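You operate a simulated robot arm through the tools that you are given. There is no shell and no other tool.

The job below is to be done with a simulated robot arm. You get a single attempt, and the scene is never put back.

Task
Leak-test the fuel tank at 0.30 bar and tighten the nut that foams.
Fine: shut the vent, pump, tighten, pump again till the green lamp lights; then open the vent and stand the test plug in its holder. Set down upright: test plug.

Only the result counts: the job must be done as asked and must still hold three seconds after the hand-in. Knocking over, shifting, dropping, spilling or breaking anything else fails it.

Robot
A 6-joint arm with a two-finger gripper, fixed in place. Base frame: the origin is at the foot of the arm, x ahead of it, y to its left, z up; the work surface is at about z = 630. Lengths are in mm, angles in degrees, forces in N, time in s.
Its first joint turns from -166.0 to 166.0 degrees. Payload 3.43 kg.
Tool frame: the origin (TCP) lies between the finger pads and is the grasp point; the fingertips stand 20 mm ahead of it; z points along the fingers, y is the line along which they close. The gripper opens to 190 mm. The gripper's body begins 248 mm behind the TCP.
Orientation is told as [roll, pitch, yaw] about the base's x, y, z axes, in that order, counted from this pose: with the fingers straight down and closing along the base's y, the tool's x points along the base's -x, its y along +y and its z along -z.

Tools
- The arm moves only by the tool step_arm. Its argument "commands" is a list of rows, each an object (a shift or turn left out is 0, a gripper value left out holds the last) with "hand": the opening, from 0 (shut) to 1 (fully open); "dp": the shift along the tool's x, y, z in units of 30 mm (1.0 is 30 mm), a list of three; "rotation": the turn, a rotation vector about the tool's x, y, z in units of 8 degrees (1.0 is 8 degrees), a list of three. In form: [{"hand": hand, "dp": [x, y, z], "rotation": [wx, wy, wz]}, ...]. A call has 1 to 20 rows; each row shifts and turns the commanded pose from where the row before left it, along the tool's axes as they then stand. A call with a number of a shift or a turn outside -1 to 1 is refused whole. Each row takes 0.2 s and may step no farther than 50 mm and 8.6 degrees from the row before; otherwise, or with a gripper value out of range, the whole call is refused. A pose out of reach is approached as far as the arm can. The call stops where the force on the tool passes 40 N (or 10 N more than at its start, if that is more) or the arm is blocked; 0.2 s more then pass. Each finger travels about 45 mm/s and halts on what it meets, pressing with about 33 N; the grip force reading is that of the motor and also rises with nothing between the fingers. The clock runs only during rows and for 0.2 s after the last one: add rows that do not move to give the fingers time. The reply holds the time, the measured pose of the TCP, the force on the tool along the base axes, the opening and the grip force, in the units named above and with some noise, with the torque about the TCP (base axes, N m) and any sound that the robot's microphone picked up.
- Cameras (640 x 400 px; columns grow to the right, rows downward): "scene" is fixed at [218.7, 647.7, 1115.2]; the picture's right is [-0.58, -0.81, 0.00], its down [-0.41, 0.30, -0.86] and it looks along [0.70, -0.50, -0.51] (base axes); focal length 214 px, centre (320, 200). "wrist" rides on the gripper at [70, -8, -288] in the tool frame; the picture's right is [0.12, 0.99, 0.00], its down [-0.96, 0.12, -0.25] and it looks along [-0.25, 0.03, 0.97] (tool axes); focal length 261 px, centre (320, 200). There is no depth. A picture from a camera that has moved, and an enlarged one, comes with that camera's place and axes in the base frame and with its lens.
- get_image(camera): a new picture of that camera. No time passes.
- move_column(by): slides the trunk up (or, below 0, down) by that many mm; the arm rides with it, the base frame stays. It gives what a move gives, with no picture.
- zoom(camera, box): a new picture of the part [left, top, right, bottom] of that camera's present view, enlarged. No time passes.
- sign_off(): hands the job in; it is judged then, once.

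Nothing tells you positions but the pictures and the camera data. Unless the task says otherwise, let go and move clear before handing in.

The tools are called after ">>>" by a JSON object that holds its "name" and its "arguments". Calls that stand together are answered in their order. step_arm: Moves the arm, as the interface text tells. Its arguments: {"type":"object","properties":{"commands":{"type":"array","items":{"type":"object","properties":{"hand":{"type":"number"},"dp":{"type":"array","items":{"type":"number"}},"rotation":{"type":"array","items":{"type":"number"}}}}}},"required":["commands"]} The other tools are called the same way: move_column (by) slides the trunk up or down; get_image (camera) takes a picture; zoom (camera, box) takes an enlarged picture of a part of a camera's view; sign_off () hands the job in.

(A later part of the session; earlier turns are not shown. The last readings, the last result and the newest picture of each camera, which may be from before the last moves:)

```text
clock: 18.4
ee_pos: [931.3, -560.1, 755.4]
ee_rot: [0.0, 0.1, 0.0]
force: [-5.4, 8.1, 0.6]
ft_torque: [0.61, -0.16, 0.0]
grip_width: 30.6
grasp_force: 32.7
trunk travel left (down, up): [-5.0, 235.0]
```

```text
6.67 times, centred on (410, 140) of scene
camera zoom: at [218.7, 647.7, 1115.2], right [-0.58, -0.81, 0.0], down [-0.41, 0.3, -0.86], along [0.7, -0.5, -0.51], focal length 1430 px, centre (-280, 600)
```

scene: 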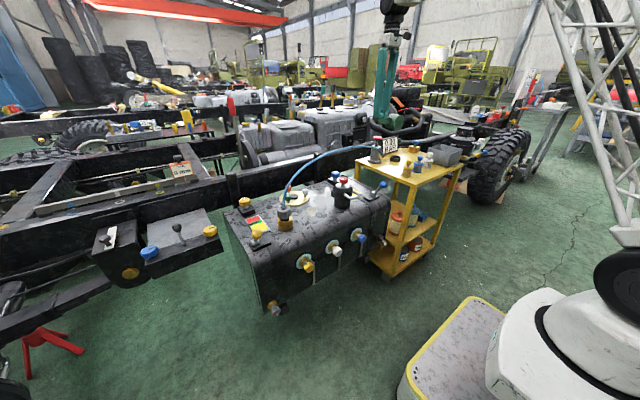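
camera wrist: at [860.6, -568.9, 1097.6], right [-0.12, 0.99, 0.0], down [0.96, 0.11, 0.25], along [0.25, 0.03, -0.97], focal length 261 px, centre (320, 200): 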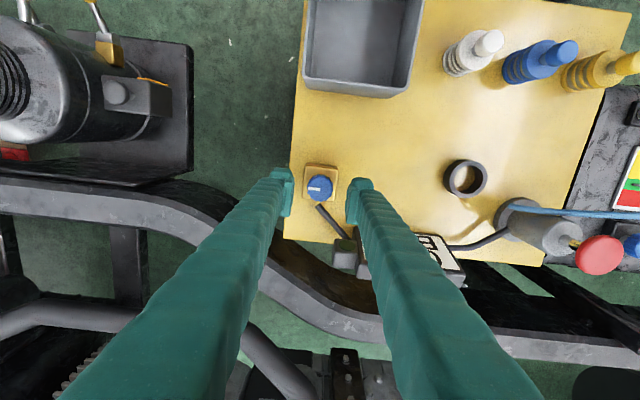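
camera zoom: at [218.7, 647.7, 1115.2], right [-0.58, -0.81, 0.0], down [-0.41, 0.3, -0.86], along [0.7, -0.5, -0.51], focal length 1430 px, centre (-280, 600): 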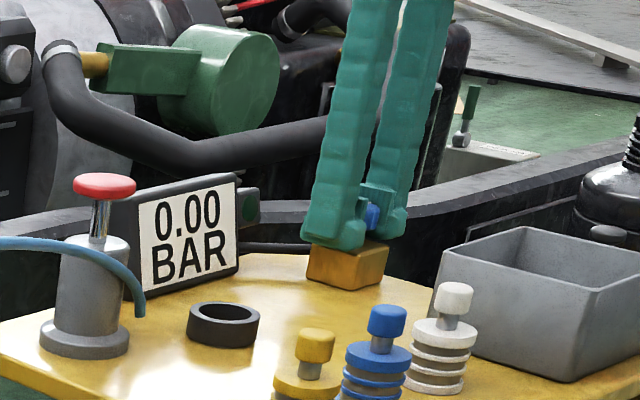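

The fingers hold the knob at about 31 mm. I'll turn it clockwise 24° and check that it follows.

>>> {"name": "step_arm", "arguments": {"commands": [{"rotation": [0, 0, 0.5]}, {"rotation": [0, 0, 0.5]}, {"rotation": [0, 0, 1]}, {"rotation": [0, 0, 1]}, {"dp": [0, 0, 0]}]}}

>>> {"name": "zoom", "arguments": {"camera": "wrist", "box": [260, 130, 380, 220]}}

```text
clock: 19.6
ee_pos: [930.8, -559.8, 756.3]
ee_rot: [0.1, 0.2, -24.1]
force: [-5.7, 11.7, -0.8]
ft_torque: [0.6, -0.39, -0.01]
grip_width: 30.7
grasp_force: 32.8
trunk travel left (down, up): [-5.0, 235.0]
```

```text
4.44 times, centred on (320, 175) of wrist
camera zoom: at [864.2, -539.7, 1042.7], right [0.3, 0.95, 0.0], down [0.93, -0.29, 0.25], along [0.23, -0.07, -0.97], focal length 1158 px, centre (320, 311)
```

zoom: 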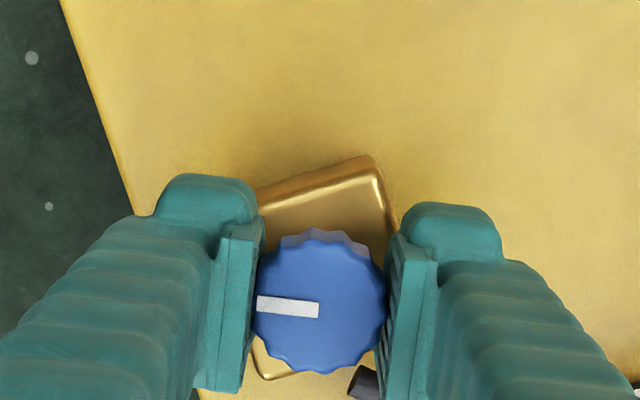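

The knob turns with the gripper, with almost no torque. I'll keep turning clockwise and watch for an end stop.

>>> {"name": "step_arm", "arguments": {"commands": [{"rotation": [0, 0, 1]}, {"rotation": [0, 0, 1]}, {"rotation": [0, 0, 1]}, {"rotation": [0, 0, 1]}, {"dp": [0, 0, 0]}]}}

>>> {"name": "step_arm", "arguments": {"commands": [{"rotation": [0, 0, 1]}, {"rotation": [0, 0, 1]}, {"rotation": [0, 0, 1]}, {"rotation": [0, 0, 1]}, {"dp": [0, 0, 0]}]}}

>>> {"name": "zoom", "arguments": {"camera": "wrist", "box": [260, 130, 380, 220]}}

```text
clock: 20.8
ee_pos: [930.3, -560.4, 755.5]
ee_rot: [-0.1, 0.1, -56.0]
force: [-7.8, 6.8, 0.7]
ft_torque: [0.28, -0.63, 0.01]
grip_width: 30.9
grasp_force: 32.8
trunk travel left (down, up): [-5.0, 235.0]
```

```text
clock: 22.0
ee_pos: [931.0, -561.3, 755.4]
ee_rot: [-0.1, 0.0, -88.1]
force: [-15.9, 6.9, -0.8]
ft_torque: [0.23, -0.75, 0.0]
grip_width: 30.8
grasp_force: 33.3
trunk travel left (down, up): [-5.0, 235.0]
```

```text
4.44 times, centred on (320, 175) of wrist
camera zoom: at [920.5, -491.6, 1042.7], right [0.99, 0.15, 0.0], down [0.15, -0.96, 0.25], along [0.04, -0.24, -0.97], focal length 1158 px, centre (320, 311)
```

zoom: 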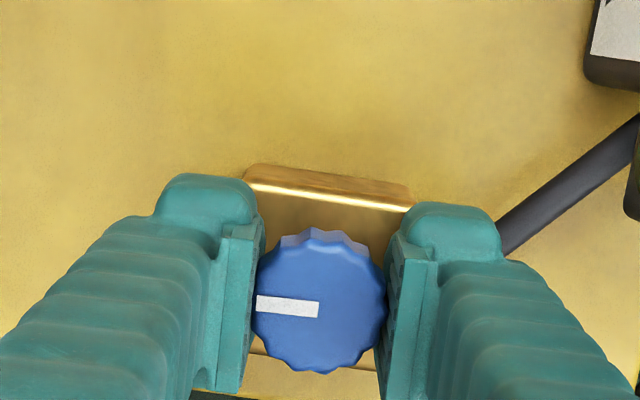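

The knob has turned 88° with no stop yet. I'll go a little further in small steps, watching the torque.

>>> {"name": "step_arm", "arguments": {"commands": [{"rotation": [0, 0, 0.5]}, {"rotation": [0, 0, 0.5]}, {"dp": [0, 0, 0]}]}}

>>> {"name": "zoom", "arguments": {"camera": "wrist", "box": [260, 130, 380, 220]}}

>>> {"name": "zoom", "arguments": {"camera": "scene", "box": [370, 110, 450, 170]}}

```text
clock: 22.8
ee_pos: [928.7, -563.1, 755.8]
ee_rot: [-0.1, 0.1, -96.2]
force: [-27.2, -6.2, -0.4]
ft_torque: [-0.55, -0.76, 0.77]
grip_width: 30.1
grasp_force: 32.5
trunk travel left (down, up): [-5.0, 235.0]
```

```text
4.44 times, centred on (320, 175) of wrist
camera zoom: at [930.2, -492.1, 1041.8], right [1.0, 0.01, 0.0], down [0.01, -0.97, 0.25], along [0.0, -0.25, -0.97], focal length 1158 px, centre (320, 311)
```

zoom: 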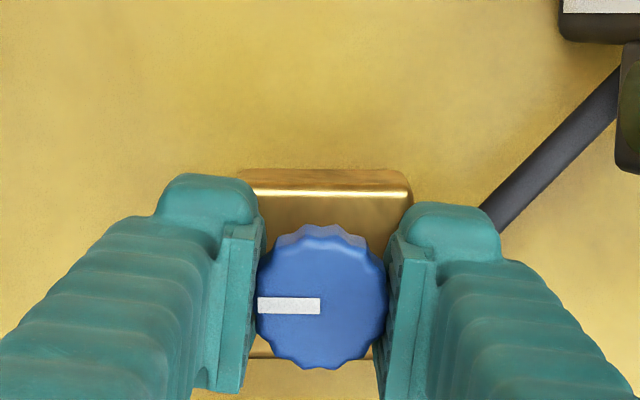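

```text
6.67 times, centred on (410, 140) of scene
camera zoom: at [218.7, 647.7, 1115.2], right [-0.58, -0.81, 0.0], down [-0.41, 0.3, -0.86], along [0.7, -0.5, -0.51], focal length 1430 px, centre (-280, 600)
```

zoom: 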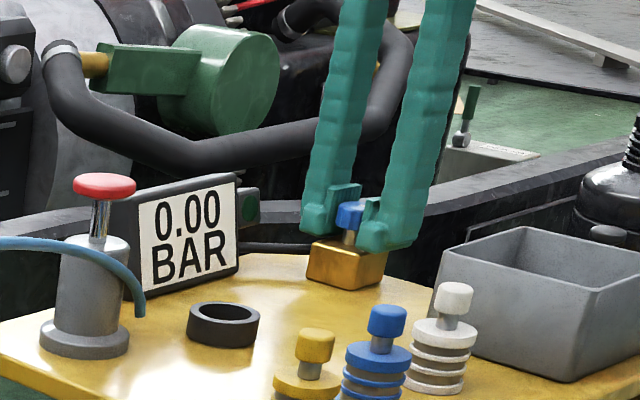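

At about 92° the torque jumped to 0.8 N·m, so the valve is against its quarter-turn stop. I'll release it and raise the arm with the trunk.

>>> {"name": "step_arm", "arguments": {"commands": [{"hand": 0.32, "dp": [0, 0, 0]}, {"dp": [0, 0, 0]}, {"dp": [0, 0, 0]}, {"dp": [0, 0, 0]}, {"dp": [0, 0, -0.5]}]}}

>>> {"name": "move_column", "arguments": {"by": 170}}

>>> {"name": "zoom", "arguments": {"camera": "wrist", "box": [270, 130, 370, 205]}}

```text
clock: 23.1
ee_pos: [929.3, -562.6, 754.7]
ee_rot: [-0.3, -0.1, -96.1]
force: [-13.0, -16.3, -14.5]
ft_torque: [-1.06, -1.2, -0.4]
grip_width: 32.3
grasp_force: 0.0
trunk travel left (down, up): [-5.0, 235.0]
stopped in row 1: the force on the tool passed its limit at 48 N (the readings are from after the stop); the commanded pose is now the measured one
```

```text
clock: 25.0
ee_pos: [931.2, -559.3, 926.9]
ee_rot: [-0.1, 0.0, -96.1]
force: [-0.2, 0.4, 0.2]
ft_torque: [0.0, 0.03, 0.01]
grip_width: 60.8
grasp_force: 0.1
trunk travel left (down, up): [-175.0, 65.0]
```

```text
5.33 times, centred on (320, 168) of wrist
camera zoom: at [931.2, -488.8, 1212.8], right [1.0, 0.01, 0.0], down [0.01, -0.97, 0.25], along [0.0, -0.25, -0.97], focal length 1390 px, centre (320, 373)
```

zoom: 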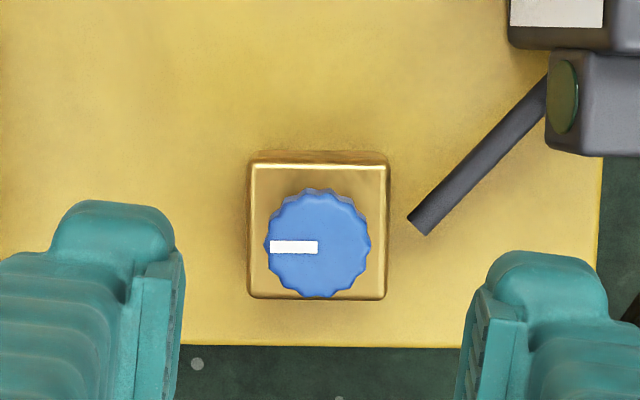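

The vent knob's mark now points toward the robot and the block hasn't moved. I'll rotate the gripper back, shut it, and return above the pump.

>>> {"name": "step_arm", "arguments": {"commands": [{"hand": 0, "rotation": [0, 0, -1]}, {"rotation": [0, 0, -1]}, {"rotation": [0, 0, -1]}, {"rotation": [0, 0, -1]}, {"rotation": [0, 0, -1]}, {"rotation": [0, 0, -1]}, {"rotation": [0, 0, -1]}, {"rotation": [0, 0, -1]}, {"rotation": [0, 0, -1]}, {"rotation": [0, 0, -1]}, {"rotation": [0, 0, -1]}, {"rotation": [0, 0, -1]}]}}

>>> {"name": "step_arm", "arguments": {"commands": [{"dp": [0.3, 1, 0]}, {"dp": [0.3, 1, 0]}, {"dp": [0.2, 1, 0]}, {"dp": [0, 1, 0]}, {"dp": [0, 1, 0]}, {"dp": [-0.2, 1, 0]}, {"dp": [-0.3, 1, 0]}, {"dp": [-0.3, 1, 0]}, {"dp": [-0.3, 1, 0]}, {"dp": [-0.3, 1, 0]}, {"dp": [-0.1, 0.7, 0]}]}}

>>> {"name": "get_image", "arguments": {"camera": "wrist"}}

```text
clock: 27.6
ee_pos: [930.2, -559.0, 925.7]
ee_rot: [0.0, 0.2, 0.1]
force: [-0.2, 1.0, -0.7]
ft_torque: [-0.03, -0.02, 0.01]
grip_width: 0.1
grasp_force: 33.2
trunk travel left (down, up): [-175.0, 65.0]
```

```text
clock: 30.0
ee_pos: [952.0, -237.8, 924.8]
ee_rot: [0.0, 0.1, 0.0]
force: [1.0, -0.3, 0.3]
ft_torque: [0.06, 0.03, 0.01]
grip_width: 0.0
grasp_force: 32.8
trunk travel left (down, up): [-175.0, 65.0]
```

```text
taken
camera wrist: at [882.5, -245.9, 1212.0], right [-0.12, 0.99, 0.0], down [0.96, 0.12, 0.25], along [0.24, 0.03, -0.97], focal length 261 px, centre (320, 200)
```

wrist: 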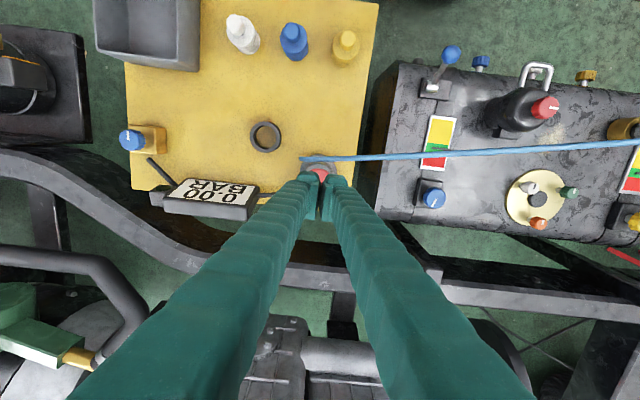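

The closed fingers are over the red pump cap again. I'll make one stroke to the same depth as before and check that the pressure now holds.

>>> {"name": "step_arm", "arguments": {"commands": [{"dp": [0, 0, 1]}, {"dp": [0, 0, 1]}, {"dp": [0, 0, 0.4]}, {"dp": [0, 0, 0.2]}, {"dp": [0, 0, 0.2]}, {"dp": [0, 0, 0.2]}]}}

>>> {"name": "zoom", "arguments": {"camera": "scene", "box": [360, 100, 460, 180]}}

```text
clock: 31.4
ee_pos: [953.0, -239.1, 835.7]
ee_rot: [0.0, 0.1, 0.0]
force: [-1.5, -0.6, 6.6]
ft_torque: [-0.04, 0.01, 0.06]
grip_width: 6.1
grasp_force: 33.1
trunk travel left (down, up): [-175.0, 65.0]
```

```text
5.00 times, centred on (410, 140) of scene
camera zoom: at [218.7, 647.7, 1115.2], right [-0.58, -0.81, 0.0], down [-0.41, 0.3, -0.86], along [0.7, -0.5, -0.51], focal length 1072 px, centre (-130, 500)
```

zoom: 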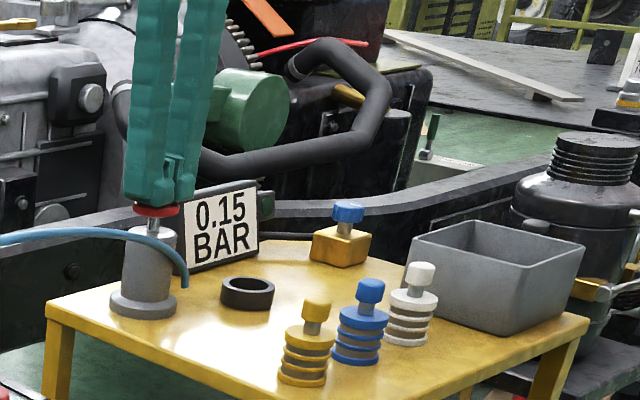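

The gauge reads 0.15, which confirms the vent was the right valve and is shut. I'll wait briefly to see the leak rate and look at the nuts for foam.

>>> {"name": "step_arm", "arguments": {"commands": [{"dp": [0, 0, 0]}, {"dp": [0, 0, 0]}, {"dp": [0, 0, 0]}]}}

>>> {"name": "zoom", "arguments": {"camera": "scene", "box": [360, 100, 460, 180]}}

>>> {"name": "zoom", "arguments": {"camera": "scene", "box": [280, 220, 376, 280]}}

>>> {"name": "zoom", "arguments": {"camera": "scene", "box": [220, 160, 400, 320]}}

```text
clock: 32.2
ee_pos: [952.6, -239.2, 836.1]
ee_rot: [0.0, 0.1, 0.0]
force: [1.0, -1.2, 7.0]
ft_torque: [0.0, -0.03, -0.06]
grip_width: 5.9
grasp_force: 32.9
trunk travel left (down, up): [-175.0, 65.0]
```

```text
5.00 times, centred on (410, 140) of scene
camera zoom: at [218.7, 647.7, 1115.2], right [-0.58, -0.81, 0.0], down [-0.41, 0.3, -0.86], along [0.7, -0.5, -0.51], focal length 1072 px, centre (-130, 500)
```

zoom: 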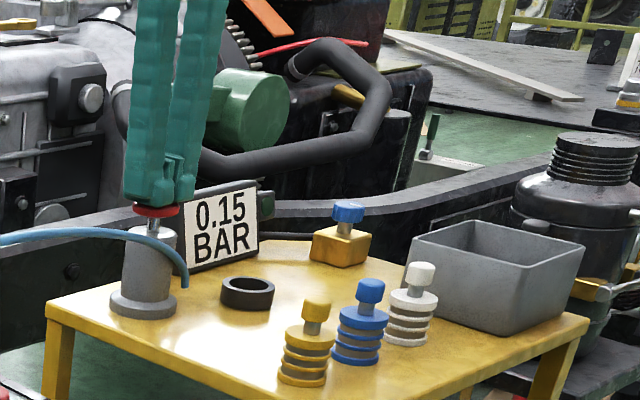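

```text
6.67 times, centred on (328, 250) of scene
camera zoom: at [218.7, 647.7, 1115.2], right [-0.58, -0.81, 0.0], down [-0.41, 0.3, -0.86], along [0.7, -0.5, -0.51], focal length 1430 px, centre (267, -133)
```

zoom: 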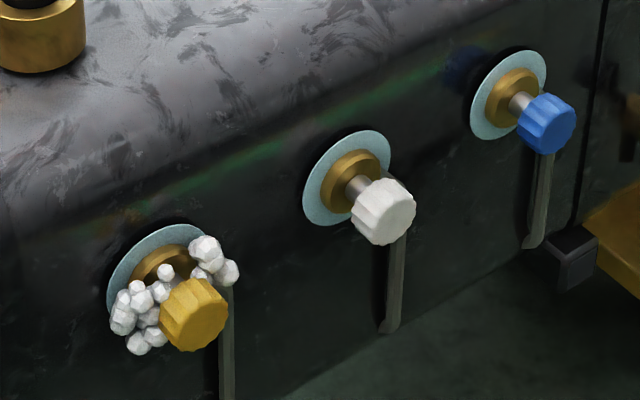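

```text
2.50 times, centred on (310, 240) of scene
camera zoom: at [218.7, 647.7, 1115.2], right [-0.58, -0.81, 0.0], down [-0.41, 0.3, -0.86], along [0.7, -0.5, -0.51], focal length 536 px, centre (345, 100)
```

zoom: 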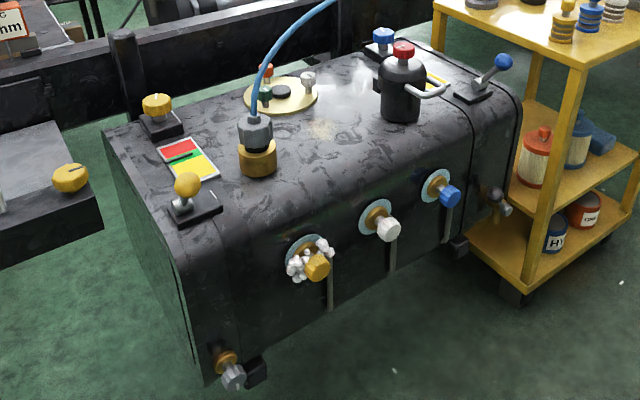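

Only the yellow nut is foaming at 0.15 bar, and the leak is slow. I'll release the plunger and give one more stroke to bring it to the 0.30 bar test pressure and confirm nothing else foams.

>>> {"name": "step_arm", "arguments": {"commands": [{"dp": [0, 0, -0.5]}, {"dp": [0, 0, -0.5]}, {"dp": [0, 0, 0]}, {"dp": [0, 0, 0.4]}, {"dp": [0, 0, 0.2]}, {"dp": [0, 0, 0.2]}, {"dp": [0, 0, 0.2]}]}}

>>> {"name": "zoom", "arguments": {"camera": "scene", "box": [360, 100, 460, 180]}}

>>> {"name": "zoom", "arguments": {"camera": "scene", "box": [220, 160, 400, 320]}}

```text
clock: 33.8
ee_pos: [952.4, -238.3, 836.3]
ee_rot: [0.0, 0.1, 0.0]
force: [1.9, 1.4, 6.8]
ft_torque: [0.05, -0.03, 0.02]
grip_width: 5.8
grasp_force: 32.9
trunk travel left (down, up): [-175.0, 65.0]
```

```text
5.00 times, centred on (410, 140) of scene
camera zoom: at [218.7, 647.7, 1115.2], right [-0.58, -0.81, 0.0], down [-0.41, 0.3, -0.86], along [0.7, -0.5, -0.51], focal length 1072 px, centre (-130, 500)
```

zoom: 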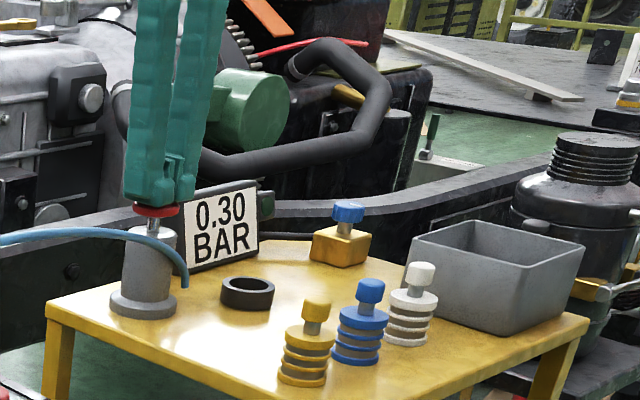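

```text
2.50 times, centred on (310, 240) of scene
camera zoom: at [218.7, 647.7, 1115.2], right [-0.58, -0.81, 0.0], down [-0.41, 0.3, -0.86], along [0.7, -0.5, -0.51], focal length 536 px, centre (345, 100)
```

zoom: 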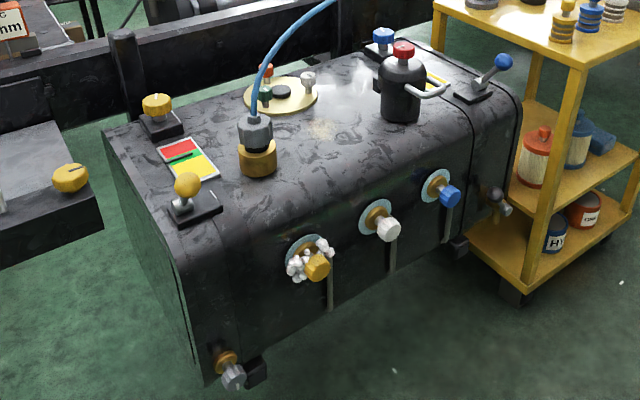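

The gauge is at 0.30 bar and only the yellow nut foams. I'll lift off the pump, go well above the hose and back toward the robot, then over to a spot where I can look down at the yellow nut, at about (673, 373, 531).

>>> {"name": "step_arm", "arguments": {"commands": [{"dp": [0, 0, -1]}, {"dp": [0, 0, -1]}, {"dp": [0, 0, -1]}, {"dp": [0, 0, -1]}, {"dp": [1, 0.9, 0]}, {"dp": [1, 0.9, 0]}, {"dp": [1, 0.9, 0]}, {"dp": [1, 0.9, 0]}, {"dp": [1, 0.9, 0]}, {"dp": [1, 0.9, 0]}, {"dp": [1, 0.9, 0]}, {"dp": [1, 0.9, 0]}, {"dp": [1, 0.9, 0]}, {"dp": [1, 0.9, 0]}]}}

>>> {"name": "step_arm", "arguments": {"commands": [{"hand": 0.4, "dp": [0.2, 1, 0]}, {"dp": [0.2, 1, 0]}, {"dp": [0.2, 1, 0]}, {"dp": [0.2, 1, 0]}, {"dp": [0.2, 1, 0]}, {"dp": [0.2, 1, 0.2]}, {"dp": [0.2, 1, 0.5]}, {"dp": [0, 1, 1]}, {"dp": [0, 1, 1]}, {"dp": [0, 1, 1]}, {"dp": [0, 1, 1]}, {"dp": [0, 0.3, 1]}]}}

>>> {"name": "get_image", "arguments": {"camera": "wrist"}}

>>> {"name": "get_image", "arguments": {"camera": "scene"}}

```text
clock: 36.8
ee_pos: [653.7, 32.7, 956.4]
ee_rot: [0.0, 0.3, 0.0]
force: [0.9, 0.2, -0.9]
ft_torque: [0.09, 0.17, -0.02]
grip_width: 0.0
grasp_force: 32.2
trunk travel left (down, up): [-175.0, 65.0]
```

```text
clock: 39.4
ee_pos: [612.1, 370.8, 785.0]
ee_rot: [-0.1, 0.1, 0.0]
force: [-0.3, -0.6, 0.0]
ft_torque: [0.09, -0.09, -0.01]
grip_width: 76.1
grasp_force: 0.1
trunk travel left (down, up): [-175.0, 65.0]
```

```text
taken
camera wrist: at [541.1, 362.2, 1071.8], right [-0.12, 0.99, 0.0], down [0.96, 0.12, 0.25], along [0.24, 0.03, -0.97], focal length 261 px, centre (320, 200)
```

wrist: 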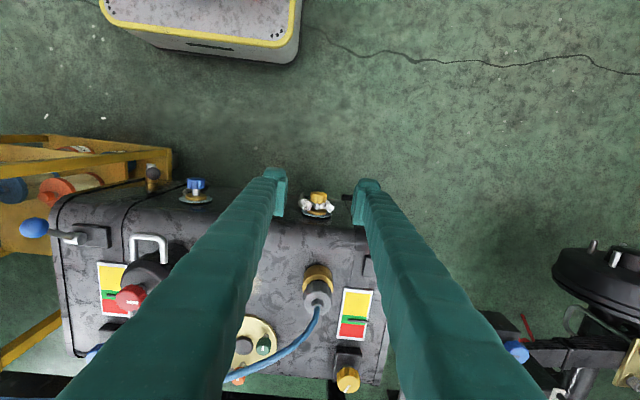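

```text
taken
```

scene: 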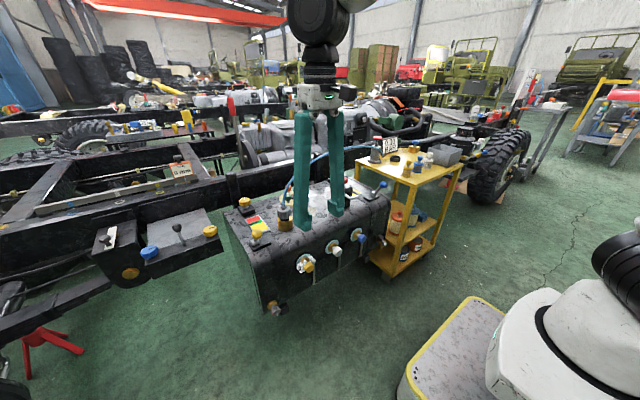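

The yellow nut with foam is now just below and ahead of the gripper. I'll zoom in to measure it and see its surroundings.

>>> {"name": "zoom", "arguments": {"camera": "wrist", "box": [280, 170, 360, 230]}}

>>> {"name": "zoom", "arguments": {"camera": "wrist", "box": [240, 230, 400, 400]}}

>>> {"name": "zoom", "arguments": {"camera": "scene", "box": [280, 240, 340, 285]}}

>>> {"name": "zoom", "arguments": {"camera": "scene", "box": [370, 130, 420, 160]}}

```text
6.67 times, centred on (320, 200) of wrist
camera zoom: at [541.1, 362.2, 1071.8], right [-0.12, 0.99, 0.0], down [0.96, 0.12, 0.25], along [0.24, 0.03, -0.97], focal length 1738 px, centre (320, 200)
```

zoom: 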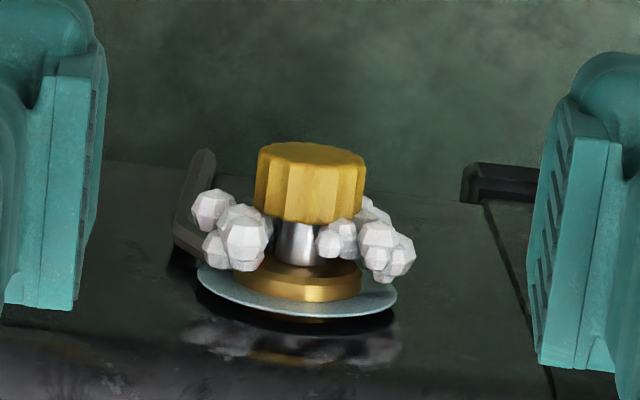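

```text
2.35 times, centred on (320, 315) of wrist
camera zoom: at [541.1, 362.2, 1071.8], right [-0.12, 0.99, 0.0], down [0.96, 0.12, 0.25], along [0.24, 0.03, -0.97], focal length 613 px, centre (320, -71)
```

zoom: 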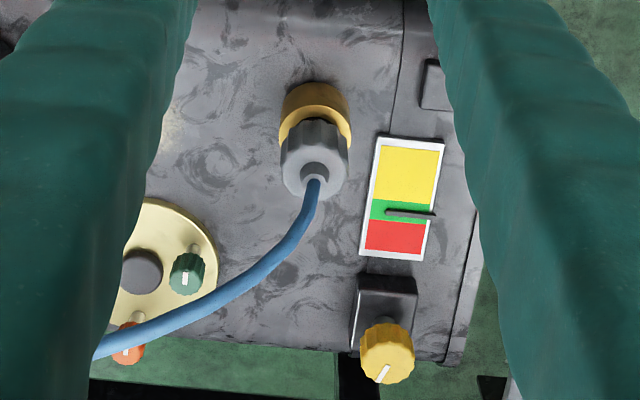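

```text
8.89 times, centred on (310, 262) of scene
camera zoom: at [218.7, 647.7, 1115.2], right [-0.58, -0.81, 0.0], down [-0.41, 0.3, -0.86], along [0.7, -0.5, -0.51], focal length 1906 px, centre (409, -356)
```

zoom: 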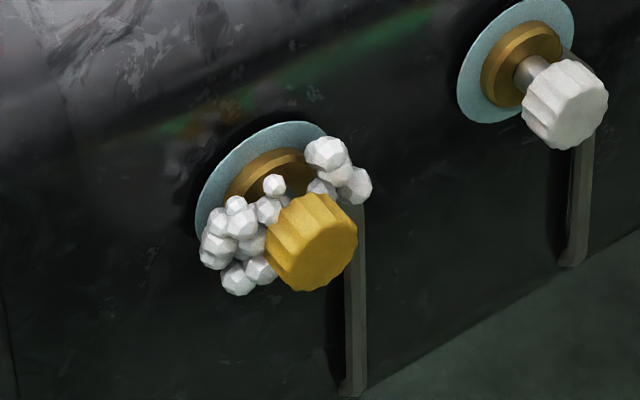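

```text
12.80 times, centred on (395, 145) of scene
camera zoom: at [218.7, 647.7, 1115.2], right [-0.58, -0.81, 0.0], down [-0.41, 0.3, -0.86], along [0.7, -0.5, -0.51], focal length 2745 px, centre (-640, 904)
```

zoom: 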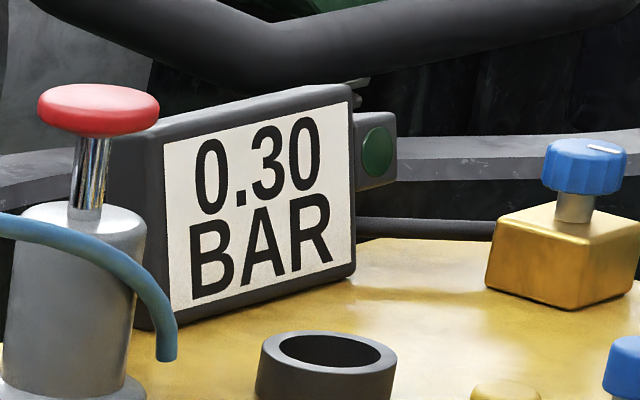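

Pressure holds at 0.30 for now, and the yellow knob is centred at about y 375, z 531, spanning x 660-682. I'll grip it from above with the gripper tilted 24° toward +y, so I can then swing it clockwise as seen from the robot. First I'll move above it and tilt.

>>> {"name": "step_arm", "arguments": {"commands": [{"dp": [-0.9, 0.15, 0]}, {"dp": [-0.83, 0, 0]}, {"rotation": [1, 0, 0]}, {"rotation": [1, 0, 0]}, {"rotation": [1, 0, 0]}, {"dp": [0, 0, 0]}]}}

>>> {"name": "get_image", "arguments": {"camera": "wrist"}}

>>> {"name": "get_image", "arguments": {"camera": "scene"}}

```text
clock: 40.8
ee_pos: [661.7, 376.0, 785.4]
ee_rot: [-24.2, 0.0, 0.0]
force: [-0.2, 0.6, -1.0]
ft_torque: [-0.04, 0.01, 0.0]
grip_width: 75.8
grasp_force: 0.0
trunk travel left (down, up): [-175.0, 65.0]
```

```text
taken
camera wrist: at [593.0, 485.6, 1051.2], right [-0.12, 0.91, -0.41], down [0.96, 0.21, 0.18], along [0.24, -0.37, -0.9], focal length 261 px, centre (320, 200)
```

wrist: 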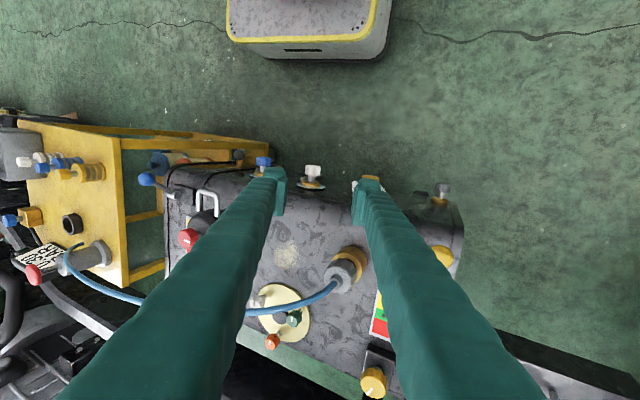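

```text
taken
```

scene: 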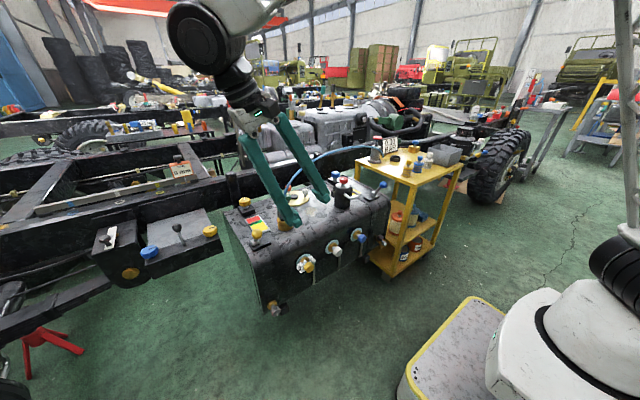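

The tilt went as planned and nothing is near the gripper. I'll move to the pre-grasp point about 110 mm back from the nut along the finger direction.

>>> {"name": "step_arm", "arguments": {"commands": [{"dp": [0, 0.689, 0.813]}, {"dp": [0, 0.689, 0.813]}, {"dp": [0, 0.689, 0.813]}, {"dp": [0, 0.689, 0.813]}, {"dp": [0, 0.689, 0.813]}, {"dp": [0, 0, 0]}]}}

>>> {"name": "get_image", "arguments": {"camera": "wrist"}}

>>> {"name": "zoom", "arguments": {"camera": "scene", "box": [220, 160, 400, 320]}}

```text
clock: 42.2
ee_pos: [661.7, 421.4, 631.6]
ee_rot: [-24.0, 0.1, 0.0]
force: [1.1, -0.4, 0.8]
ft_torque: [-0.02, 0.01, 0.03]
grip_width: 76.2
grasp_force: 0.0
trunk travel left (down, up): [-175.0, 65.0]
```

```text
taken
camera wrist: at [592.7, 530.3, 897.8], right [-0.12, 0.91, -0.4], down [0.96, 0.21, 0.18], along [0.24, -0.37, -0.9], focal length 261 px, centre (320, 200)
```

wrist: 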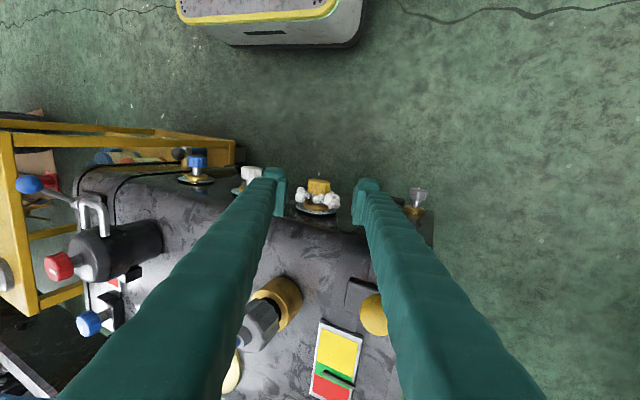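

```text
2.50 times, centred on (310, 240) of scene
camera zoom: at [218.7, 647.7, 1115.2], right [-0.58, -0.81, 0.0], down [-0.41, 0.3, -0.86], along [0.7, -0.5, -0.51], focal length 536 px, centre (345, 100)
```

zoom: 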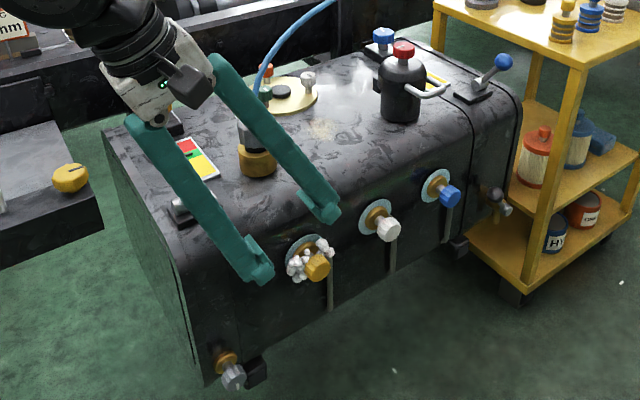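

The fingers straddle the nut from above, with the lever ball clear of them by about 20 mm in x. I'll zoom in to check the nut's centring between the fingers.

>>> {"name": "zoom", "arguments": {"camera": "wrist", "box": [260, 160, 380, 250]}}

>>> {"name": "zoom", "arguments": {"camera": "wrist", "box": [330, 160, 450, 350]}}

```text
4.44 times, centred on (320, 205) of wrist
camera zoom: at [592.7, 530.3, 897.8], right [-0.12, 0.91, -0.4], down [0.96, 0.21, 0.18], along [0.24, -0.37, -0.9], focal length 1158 px, centre (320, 178)
```

zoom: 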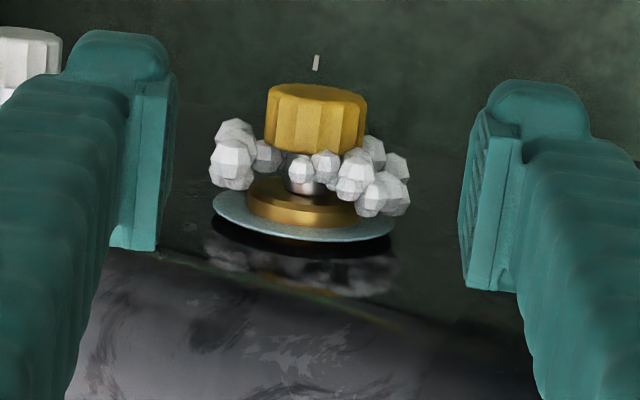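

```text
2.11 times, centred on (390, 255) of wrist
camera zoom: at [592.7, 530.3, 897.8], right [-0.12, 0.91, -0.4], down [0.96, 0.21, 0.18], along [0.24, -0.37, -0.9], focal length 549 px, centre (173, 84)
```

zoom: 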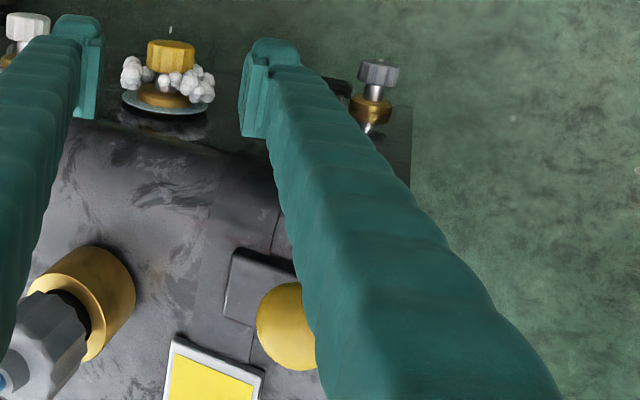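

The nut is well centred between the fingers, so I'll advance about 111 mm along the finger direction to bring the grasp point onto its axis.

>>> {"name": "step_arm", "arguments": {"commands": [{"dp": [0, 0, 1]}, {"dp": [0, 0, 1]}, {"dp": [0, 0, 1]}, {"dp": [0, 0, 0.7]}, {"dp": [0, 0, 0]}]}}

>>> {"name": "get_image", "arguments": {"camera": "wrist"}}

>>> {"name": "zoom", "arguments": {"camera": "scene", "box": [220, 160, 400, 320]}}

```text
clock: 43.4
ee_pos: [661.6, 375.4, 532.4]
ee_rot: [-24.0, 0.1, 0.0]
force: [-0.5, 1.2, -0.6]
ft_torque: [0.04, -0.03, -0.01]
grip_width: 75.9
grasp_force: 0.1
trunk travel left (down, up): [-175.0, 65.0]
```

```text
taken
camera wrist: at [591.9, 484.5, 797.0], right [-0.12, 0.91, -0.4], down [0.96, 0.21, 0.18], along [0.24, -0.37, -0.9], focal length 261 px, centre (320, 200)
```

wrist: 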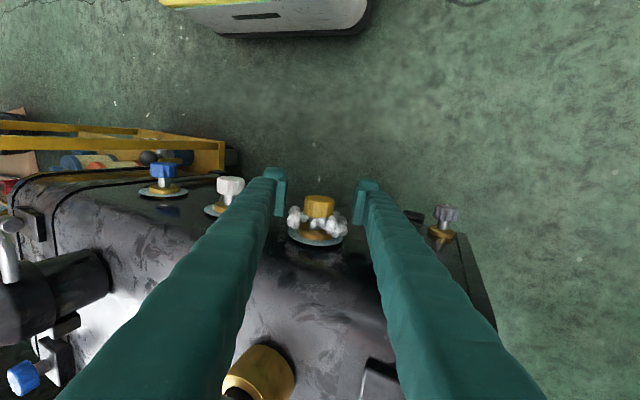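

```text
2.50 times, centred on (310, 240) of scene
camera zoom: at [218.7, 647.7, 1115.2], right [-0.58, -0.81, 0.0], down [-0.41, 0.3, -0.86], along [0.7, -0.5, -0.51], focal length 536 px, centre (345, 100)
```

zoom: 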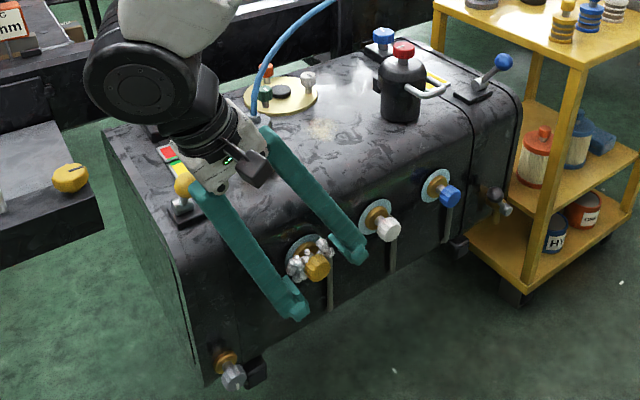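

The grasp point is on the nut's axis and no contact is felt. I'll close the gripper on the nut.

>>> {"name": "step_arm", "arguments": {"commands": [{"hand": 0.08, "dp": [0, 0, 0]}, {"dp": [0, 0, 0]}, {"dp": [0, 0, 0]}, {"dp": [0, 0, 0]}, {"dp": [0, 0, 0]}, {"dp": [0, 0, 0]}]}}

>>> {"name": "zoom", "arguments": {"camera": "wrist", "box": [260, 160, 380, 250]}}

```text
clock: 44.8
ee_pos: [661.6, 376.3, 530.9]
ee_rot: [-24.0, 0.0, -0.1]
force: [-0.2, 1.6, -3.2]
ft_torque: [0.01, -0.1, 0.05]
grip_width: 31.1
grasp_force: 45.1
trunk travel left (down, up): [-175.0, 65.0]
```

```text
4.44 times, centred on (320, 205) of wrist
camera zoom: at [592.0, 484.8, 797.1], right [-0.12, 0.91, -0.4], down [0.96, 0.21, 0.18], along [0.24, -0.37, -0.9], focal length 1158 px, centre (320, 178)
```

zoom: 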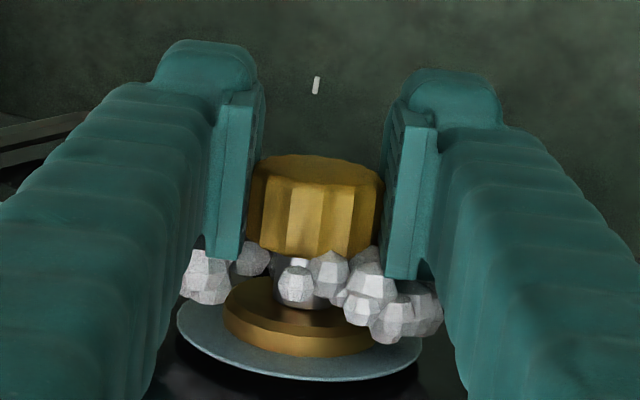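

The nut is gripped at 31 mm with small side forces. I'll start tightening clockwise (as seen from the robot) by 16° and check the torque.

>>> {"name": "step_arm", "arguments": {"commands": [{"rotation": [-0.5, 0, 0]}, {"rotation": [-0.5, 0, 0]}, {"rotation": [-0.5, 0, 0]}, {"rotation": [-0.5, 0, 0]}, {"dp": [0, 0, 0]}]}}

>>> {"name": "zoom", "arguments": {"camera": "wrist", "box": [260, 160, 380, 250]}}

```text
clock: 46.0
ee_pos: [660.9, 375.0, 532.3]
ee_rot: [-7.9, 0.1, 0.0]
force: [7.4, -0.6, 3.2]
ft_torque: [0.0, -0.38, 0.23]
grip_width: 30.6
grasp_force: 45.0
trunk travel left (down, up): [-175.0, 65.0]
```

```text
4.44 times, centred on (320, 205) of wrist
camera zoom: at [591.9, 406.4, 816.5], right [-0.12, 0.98, -0.14], down [0.96, 0.15, 0.23], along [0.24, -0.11, -0.96], focal length 1158 px, centre (320, 178)
```

zoom: 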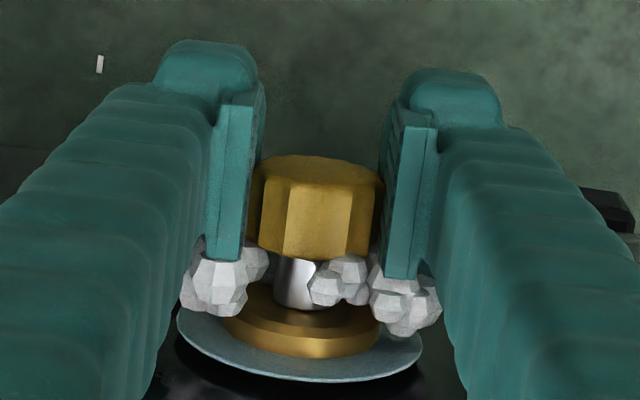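

The torque is still about zero and the foam stays with the tank while the nut turns with the gripper. I'll continue tightening to the other side of vertical.

>>> {"name": "step_arm", "arguments": {"commands": [{"rotation": [-0.5, 0, 0]}, {"rotation": [-0.5, 0, 0]}, {"rotation": [-0.5, 0, 0]}, {"rotation": [-0.5, 0, 0]}, {"rotation": [-0.5, 0, 0]}, {"rotation": [-0.5, 0, 0]}, {"dp": [0, 0, 0]}]}}

>>> {"name": "zoom", "arguments": {"camera": "wrist", "box": [280, 170, 360, 230]}}

>>> {"name": "zoom", "arguments": {"camera": "scene", "box": [220, 160, 400, 320]}}

```text
clock: 47.6
ee_pos: [660.5, 375.2, 530.2]
ee_rot: [16.0, 0.2, 0.0]
force: [12.7, -14.0, -13.4]
ft_torque: [-0.01, -0.78, -0.32]
grip_width: 30.3
grasp_force: 45.1
trunk travel left (down, up): [-175.0, 65.0]
```

```text
6.67 times, centred on (320, 200) of wrist
camera zoom: at [591.8, 287.4, 803.7], right [-0.12, 0.95, 0.27], down [0.96, 0.04, 0.27], along [0.24, 0.3, -0.92], focal length 1738 px, centre (320, 200)
```

zoom: 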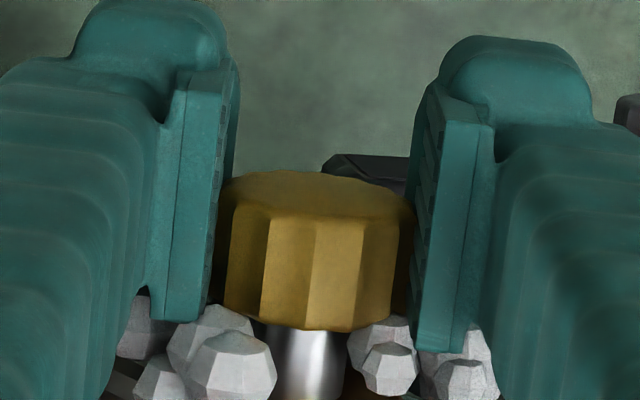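

```text
2.50 times, centred on (310, 240) of scene
camera zoom: at [218.7, 647.7, 1115.2], right [-0.58, -0.81, 0.0], down [-0.41, 0.3, -0.86], along [0.7, -0.5, -0.51], focal length 536 px, centre (345, 100)
```

zoom: 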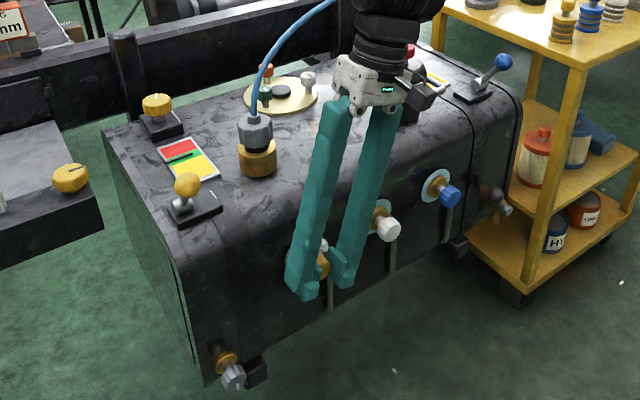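

The nut has turned 40° with side forces building up but no tightening torque yet. I'll open, swing back to the starting tilt, and regrip for another stroke.

>>> {"name": "step_arm", "arguments": {"commands": [{"hand": 0.36, "dp": [0, 0, 0]}, {"dp": [0, 0, 0]}, {"dp": [0, 0, 0]}, {"dp": [0, 0, 0]}, {"rotation": [0.5, 0, 0]}, {"rotation": [1, 0, 0]}, {"rotation": [1, 0, 0]}, {"rotation": [1, 0, 0]}, {"rotation": [1, 0, 0]}, {"rotation": [0.5, 0, 0]}, {"dp": [0, 0, 0]}]}}

>>> {"name": "zoom", "arguments": {"camera": "wrist", "box": [260, 160, 380, 250]}}

>>> {"name": "zoom", "arguments": {"camera": "scene", "box": [360, 100, 460, 180]}}

>>> {"name": "zoom", "arguments": {"camera": "scene", "box": [280, 240, 340, 285]}}

```text
clock: 50.0
ee_pos: [662.2, 375.0, 530.3]
ee_rot: [-24.2, 0.2, 0.0]
force: [-0.2, 0.0, -0.2]
ft_torque: [0.0, 0.01, -0.01]
grip_width: 68.6
grasp_force: 0.1
trunk travel left (down, up): [-175.0, 65.0]
```

```text
4.44 times, centred on (320, 205) of wrist
camera zoom: at [591.3, 484.6, 795.6], right [-0.12, 0.91, -0.4], down [0.96, 0.21, 0.18], along [0.24, -0.37, -0.9], focal length 1158 px, centre (320, 178)
```

zoom: 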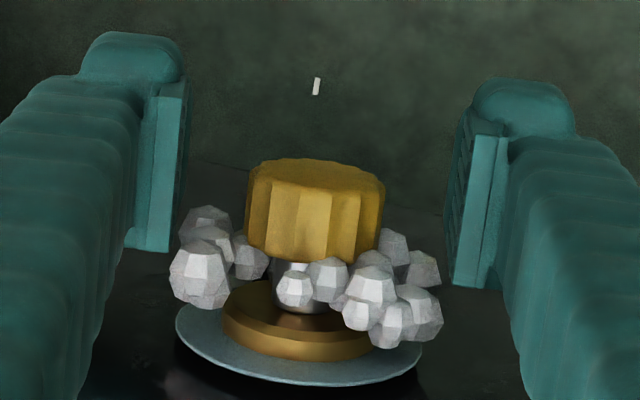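

```text
5.00 times, centred on (410, 140) of scene
camera zoom: at [218.7, 647.7, 1115.2], right [-0.58, -0.81, 0.0], down [-0.41, 0.3, -0.86], along [0.7, -0.5, -0.51], focal length 1072 px, centre (-130, 500)
```

zoom: 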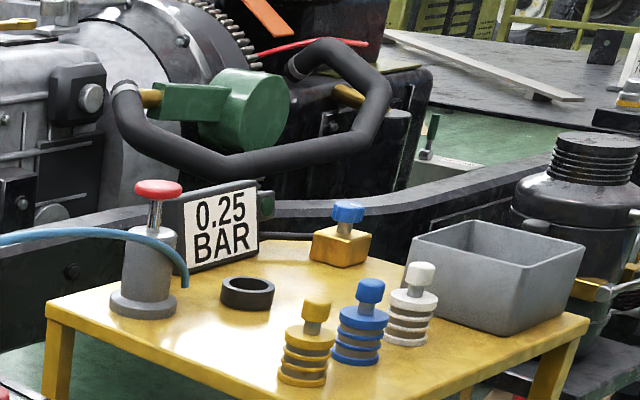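

```text
8.89 times, centred on (310, 262) of scene
camera zoom: at [218.7, 647.7, 1115.2], right [-0.58, -0.81, 0.0], down [-0.41, 0.3, -0.86], along [0.7, -0.5, -0.51], focal length 1906 px, centre (409, -356)
```

zoom: 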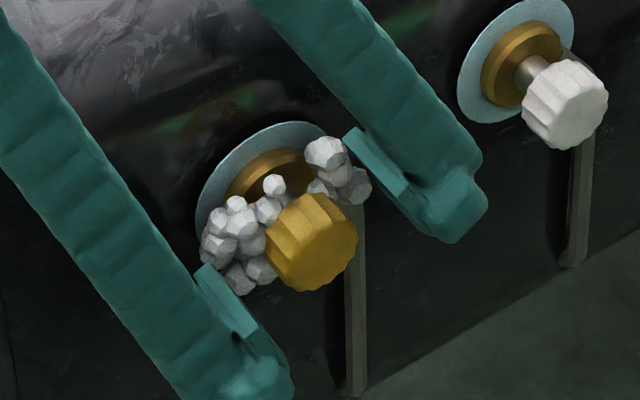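

The pressure has dropped slowly to 0.25 and the nut's scallops have shifted, so it did turn. I'll regrip and do another tightening stroke.

>>> {"name": "step_arm", "arguments": {"commands": [{"hand": 0.08, "dp": [0, 0, 0]}, {"dp": [0, 0, 0]}, {"dp": [0, 0, 0]}, {"dp": [0, 0, 0]}, {"dp": [0, 0, 0]}, {"rotation": [-0.5, 0, 0]}, {"rotation": [-0.5, 0, 0]}, {"rotation": [-0.5, 0, 0]}, {"rotation": [-0.5, 0, 0]}, {"rotation": [-0.5, 0, 0]}, {"rotation": [-0.5, 0, 0]}, {"dp": [0, 0, 0]}]}}

```text
clock: 52.6
ee_pos: [661.0, 375.1, 530.2]
ee_rot: [0.0, 0.2, 0.2]
force: [-5.0, 0.7, -11.8]
ft_torque: [-0.16, -0.05, 0.14]
grip_width: 30.3
grasp_force: 44.9
trunk travel left (down, up): [-175.0, 65.0]
```

>>> {"name": "step_arm", "arguments": {"commands": [{"rotation": [-0.5, 0, 0]}, {"rotation": [-0.5, 0, 0]}, {"rotation": [-0.5, 0, 0]}, {"rotation": [-0.5, 0, 0]}, {"dp": [0, 0, 0]}]}}

>>> {"name": "zoom", "arguments": {"camera": "wrist", "box": [260, 160, 380, 250]}}

>>> {"name": "zoom", "arguments": {"camera": "scene", "box": [360, 100, 460, 180]}}

```text
clock: 53.8
ee_pos: [661.8, 374.2, 530.4]
ee_rot: [16.0, 0.3, -0.1]
force: [2.1, 1.2, -16.9]
ft_torque: [0.0, -0.31, -0.06]
grip_width: 30.6
grasp_force: 45.1
trunk travel left (down, up): [-175.0, 65.0]
```

```text
4.44 times, centred on (320, 205) of wrist
camera zoom: at [591.9, 287.4, 803.8], right [-0.12, 0.95, 0.27], down [0.96, 0.04, 0.27], along [0.24, 0.3, -0.92], focal length 1158 px, centre (320, 178)
```

zoom: 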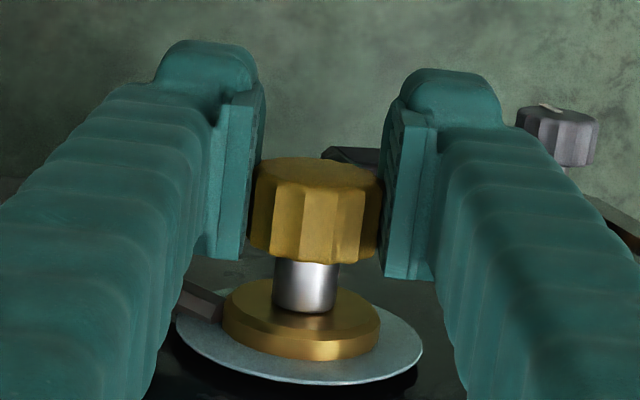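

```text
5.00 times, centred on (410, 140) of scene
camera zoom: at [218.7, 647.7, 1115.2], right [-0.58, -0.81, 0.0], down [-0.41, 0.3, -0.86], along [0.7, -0.5, -0.51], focal length 1072 px, centre (-130, 500)
```

zoom: 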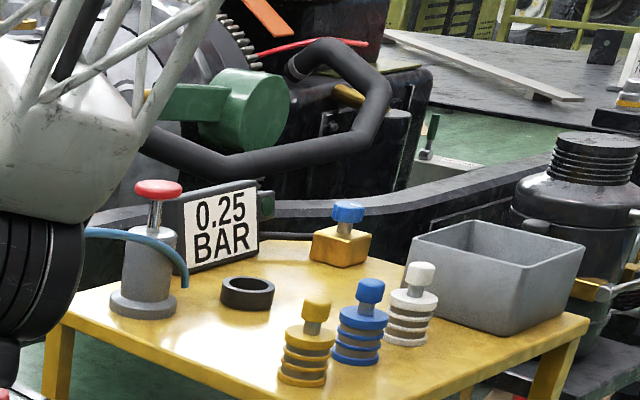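

The foam has gone after about 80° of tightening and the gauge holds at 0.25. I'll open, back straight out, return to vertical and climb clear of the tank.

>>> {"name": "step_arm", "arguments": {"commands": [{"hand": 0.4, "dp": [0, 0, 0]}, {"dp": [0, 0, 0]}, {"dp": [0, 0, 0]}, {"dp": [0, 0, 0]}, {"dp": [0, 0, 0]}, {"dp": [0, 0, -1]}, {"dp": [0, 0, -1]}, {"dp": [0, 0, -1]}, {"dp": [0, 0, -1]}, {"dp": [0, 0, -1]}, {"dp": [0, 0, -1]}, {"dp": [0, 0, -1]}, {"rotation": [1, 0, 0]}, {"rotation": [1, 0, 0]}, {"dp": [0, 0, 0]}]}}

>>> {"name": "zoom", "arguments": {"camera": "scene", "box": [220, 160, 400, 320]}}

>>> {"name": "zoom", "arguments": {"camera": "scene", "box": [360, 100, 460, 180]}}

```text
clock: 57.0
ee_pos: [663.0, 316.8, 732.6]
ee_rot: [-0.1, 0.0, 0.0]
force: [-1.1, -0.1, -0.2]
ft_torque: [-0.01, -0.03, 0.01]
grip_width: 76.0
grasp_force: 0.0
trunk travel left (down, up): [-175.0, 65.0]
```

```text
2.50 times, centred on (310, 240) of scene
camera zoom: at [218.7, 647.7, 1115.2], right [-0.58, -0.81, 0.0], down [-0.41, 0.3, -0.86], along [0.7, -0.5, -0.51], focal length 536 px, centre (345, 100)
```

zoom: 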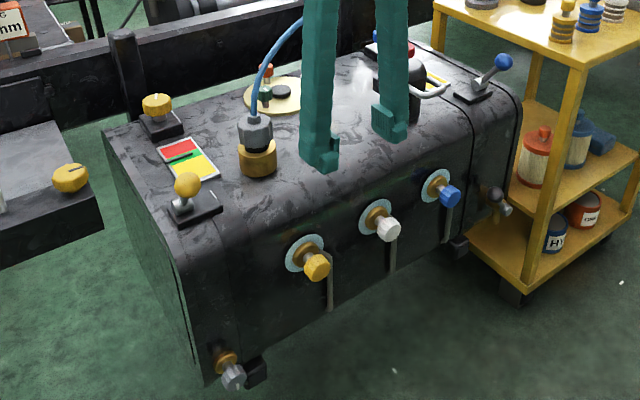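

```text
5.00 times, centred on (410, 140) of scene
camera zoom: at [218.7, 647.7, 1115.2], right [-0.58, -0.81, 0.0], down [-0.41, 0.3, -0.86], along [0.7, -0.5, -0.51], focal length 1072 px, centre (-130, 500)
```

zoom: 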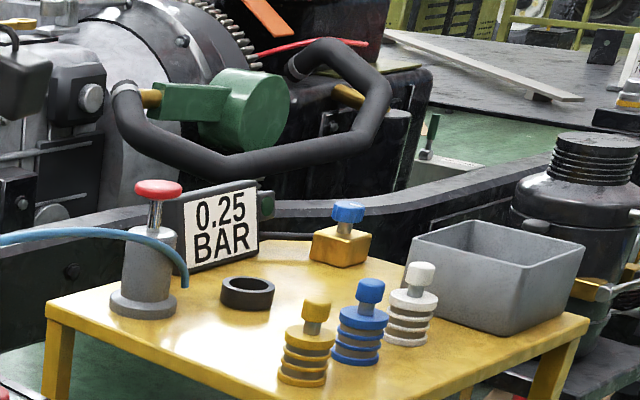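

The yellow nut no longer foams and the gauge is steady at 0.25. I'll climb, shut the gripper and return above the pump for the second pumping.

>>> {"name": "step_arm", "arguments": {"commands": [{"hand": 0, "dp": [0, -0.8, -1]}, {"dp": [0, -1, -1]}, {"dp": [0, -1, -1]}, {"dp": [0, -1, -1]}, {"dp": [0, -1, -1]}, {"dp": [0, -1, -1]}, {"dp": [0, -1, -0.8]}, {"dp": [-0.9, -1, 0]}, {"dp": [-0.9, -1, 0]}, {"dp": [-0.9, -1, 0]}, {"dp": [-0.9, -1, 0]}, {"dp": [-0.9, -1, 0]}, {"dp": [-0.9, -1, 0]}, {"dp": [-0.9, -1, 0]}, {"dp": [-0.9, -1, 0]}, {"dp": [-0.9, -1, 0]}, {"dp": [-0.9, -1, 0]}, {"dp": [-0.65, -1, 0]}, {"dp": [0, -0.7, 0]}, {"dp": [0, 0, 0]}]}}

>>> {"name": "get_image", "arguments": {"camera": "wrist"}}

>>> {"name": "zoom", "arguments": {"camera": "scene", "box": [360, 100, 460, 180]}}

```text
clock: 61.2
ee_pos: [953.2, -237.7, 934.1]
ee_rot: [0.0, 0.1, -0.1]
force: [0.8, 0.1, -1.7]
ft_torque: [0.04, -0.01, -0.03]
grip_width: 0.0
grasp_force: 33.3
trunk travel left (down, up): [-175.0, 65.0]
```

```text
taken
camera wrist: at [883.5, -246.6, 1220.9], right [-0.12, 0.99, 0.0], down [0.96, 0.12, 0.25], along [0.24, 0.03, -0.97], focal length 261 px, centre (320, 200)
```

wrist: 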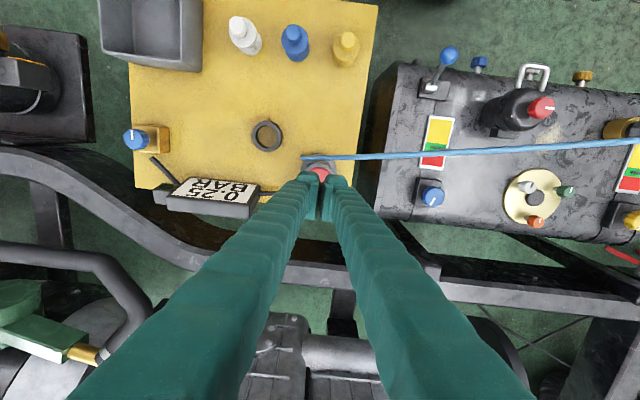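

```text
5.00 times, centred on (410, 140) of scene
camera zoom: at [218.7, 647.7, 1115.2], right [-0.58, -0.81, 0.0], down [-0.41, 0.3, -0.86], along [0.7, -0.5, -0.51], focal length 1072 px, centre (-130, 500)
```

zoom: 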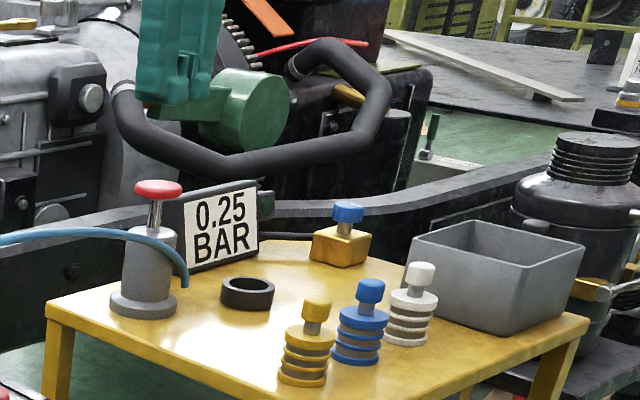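

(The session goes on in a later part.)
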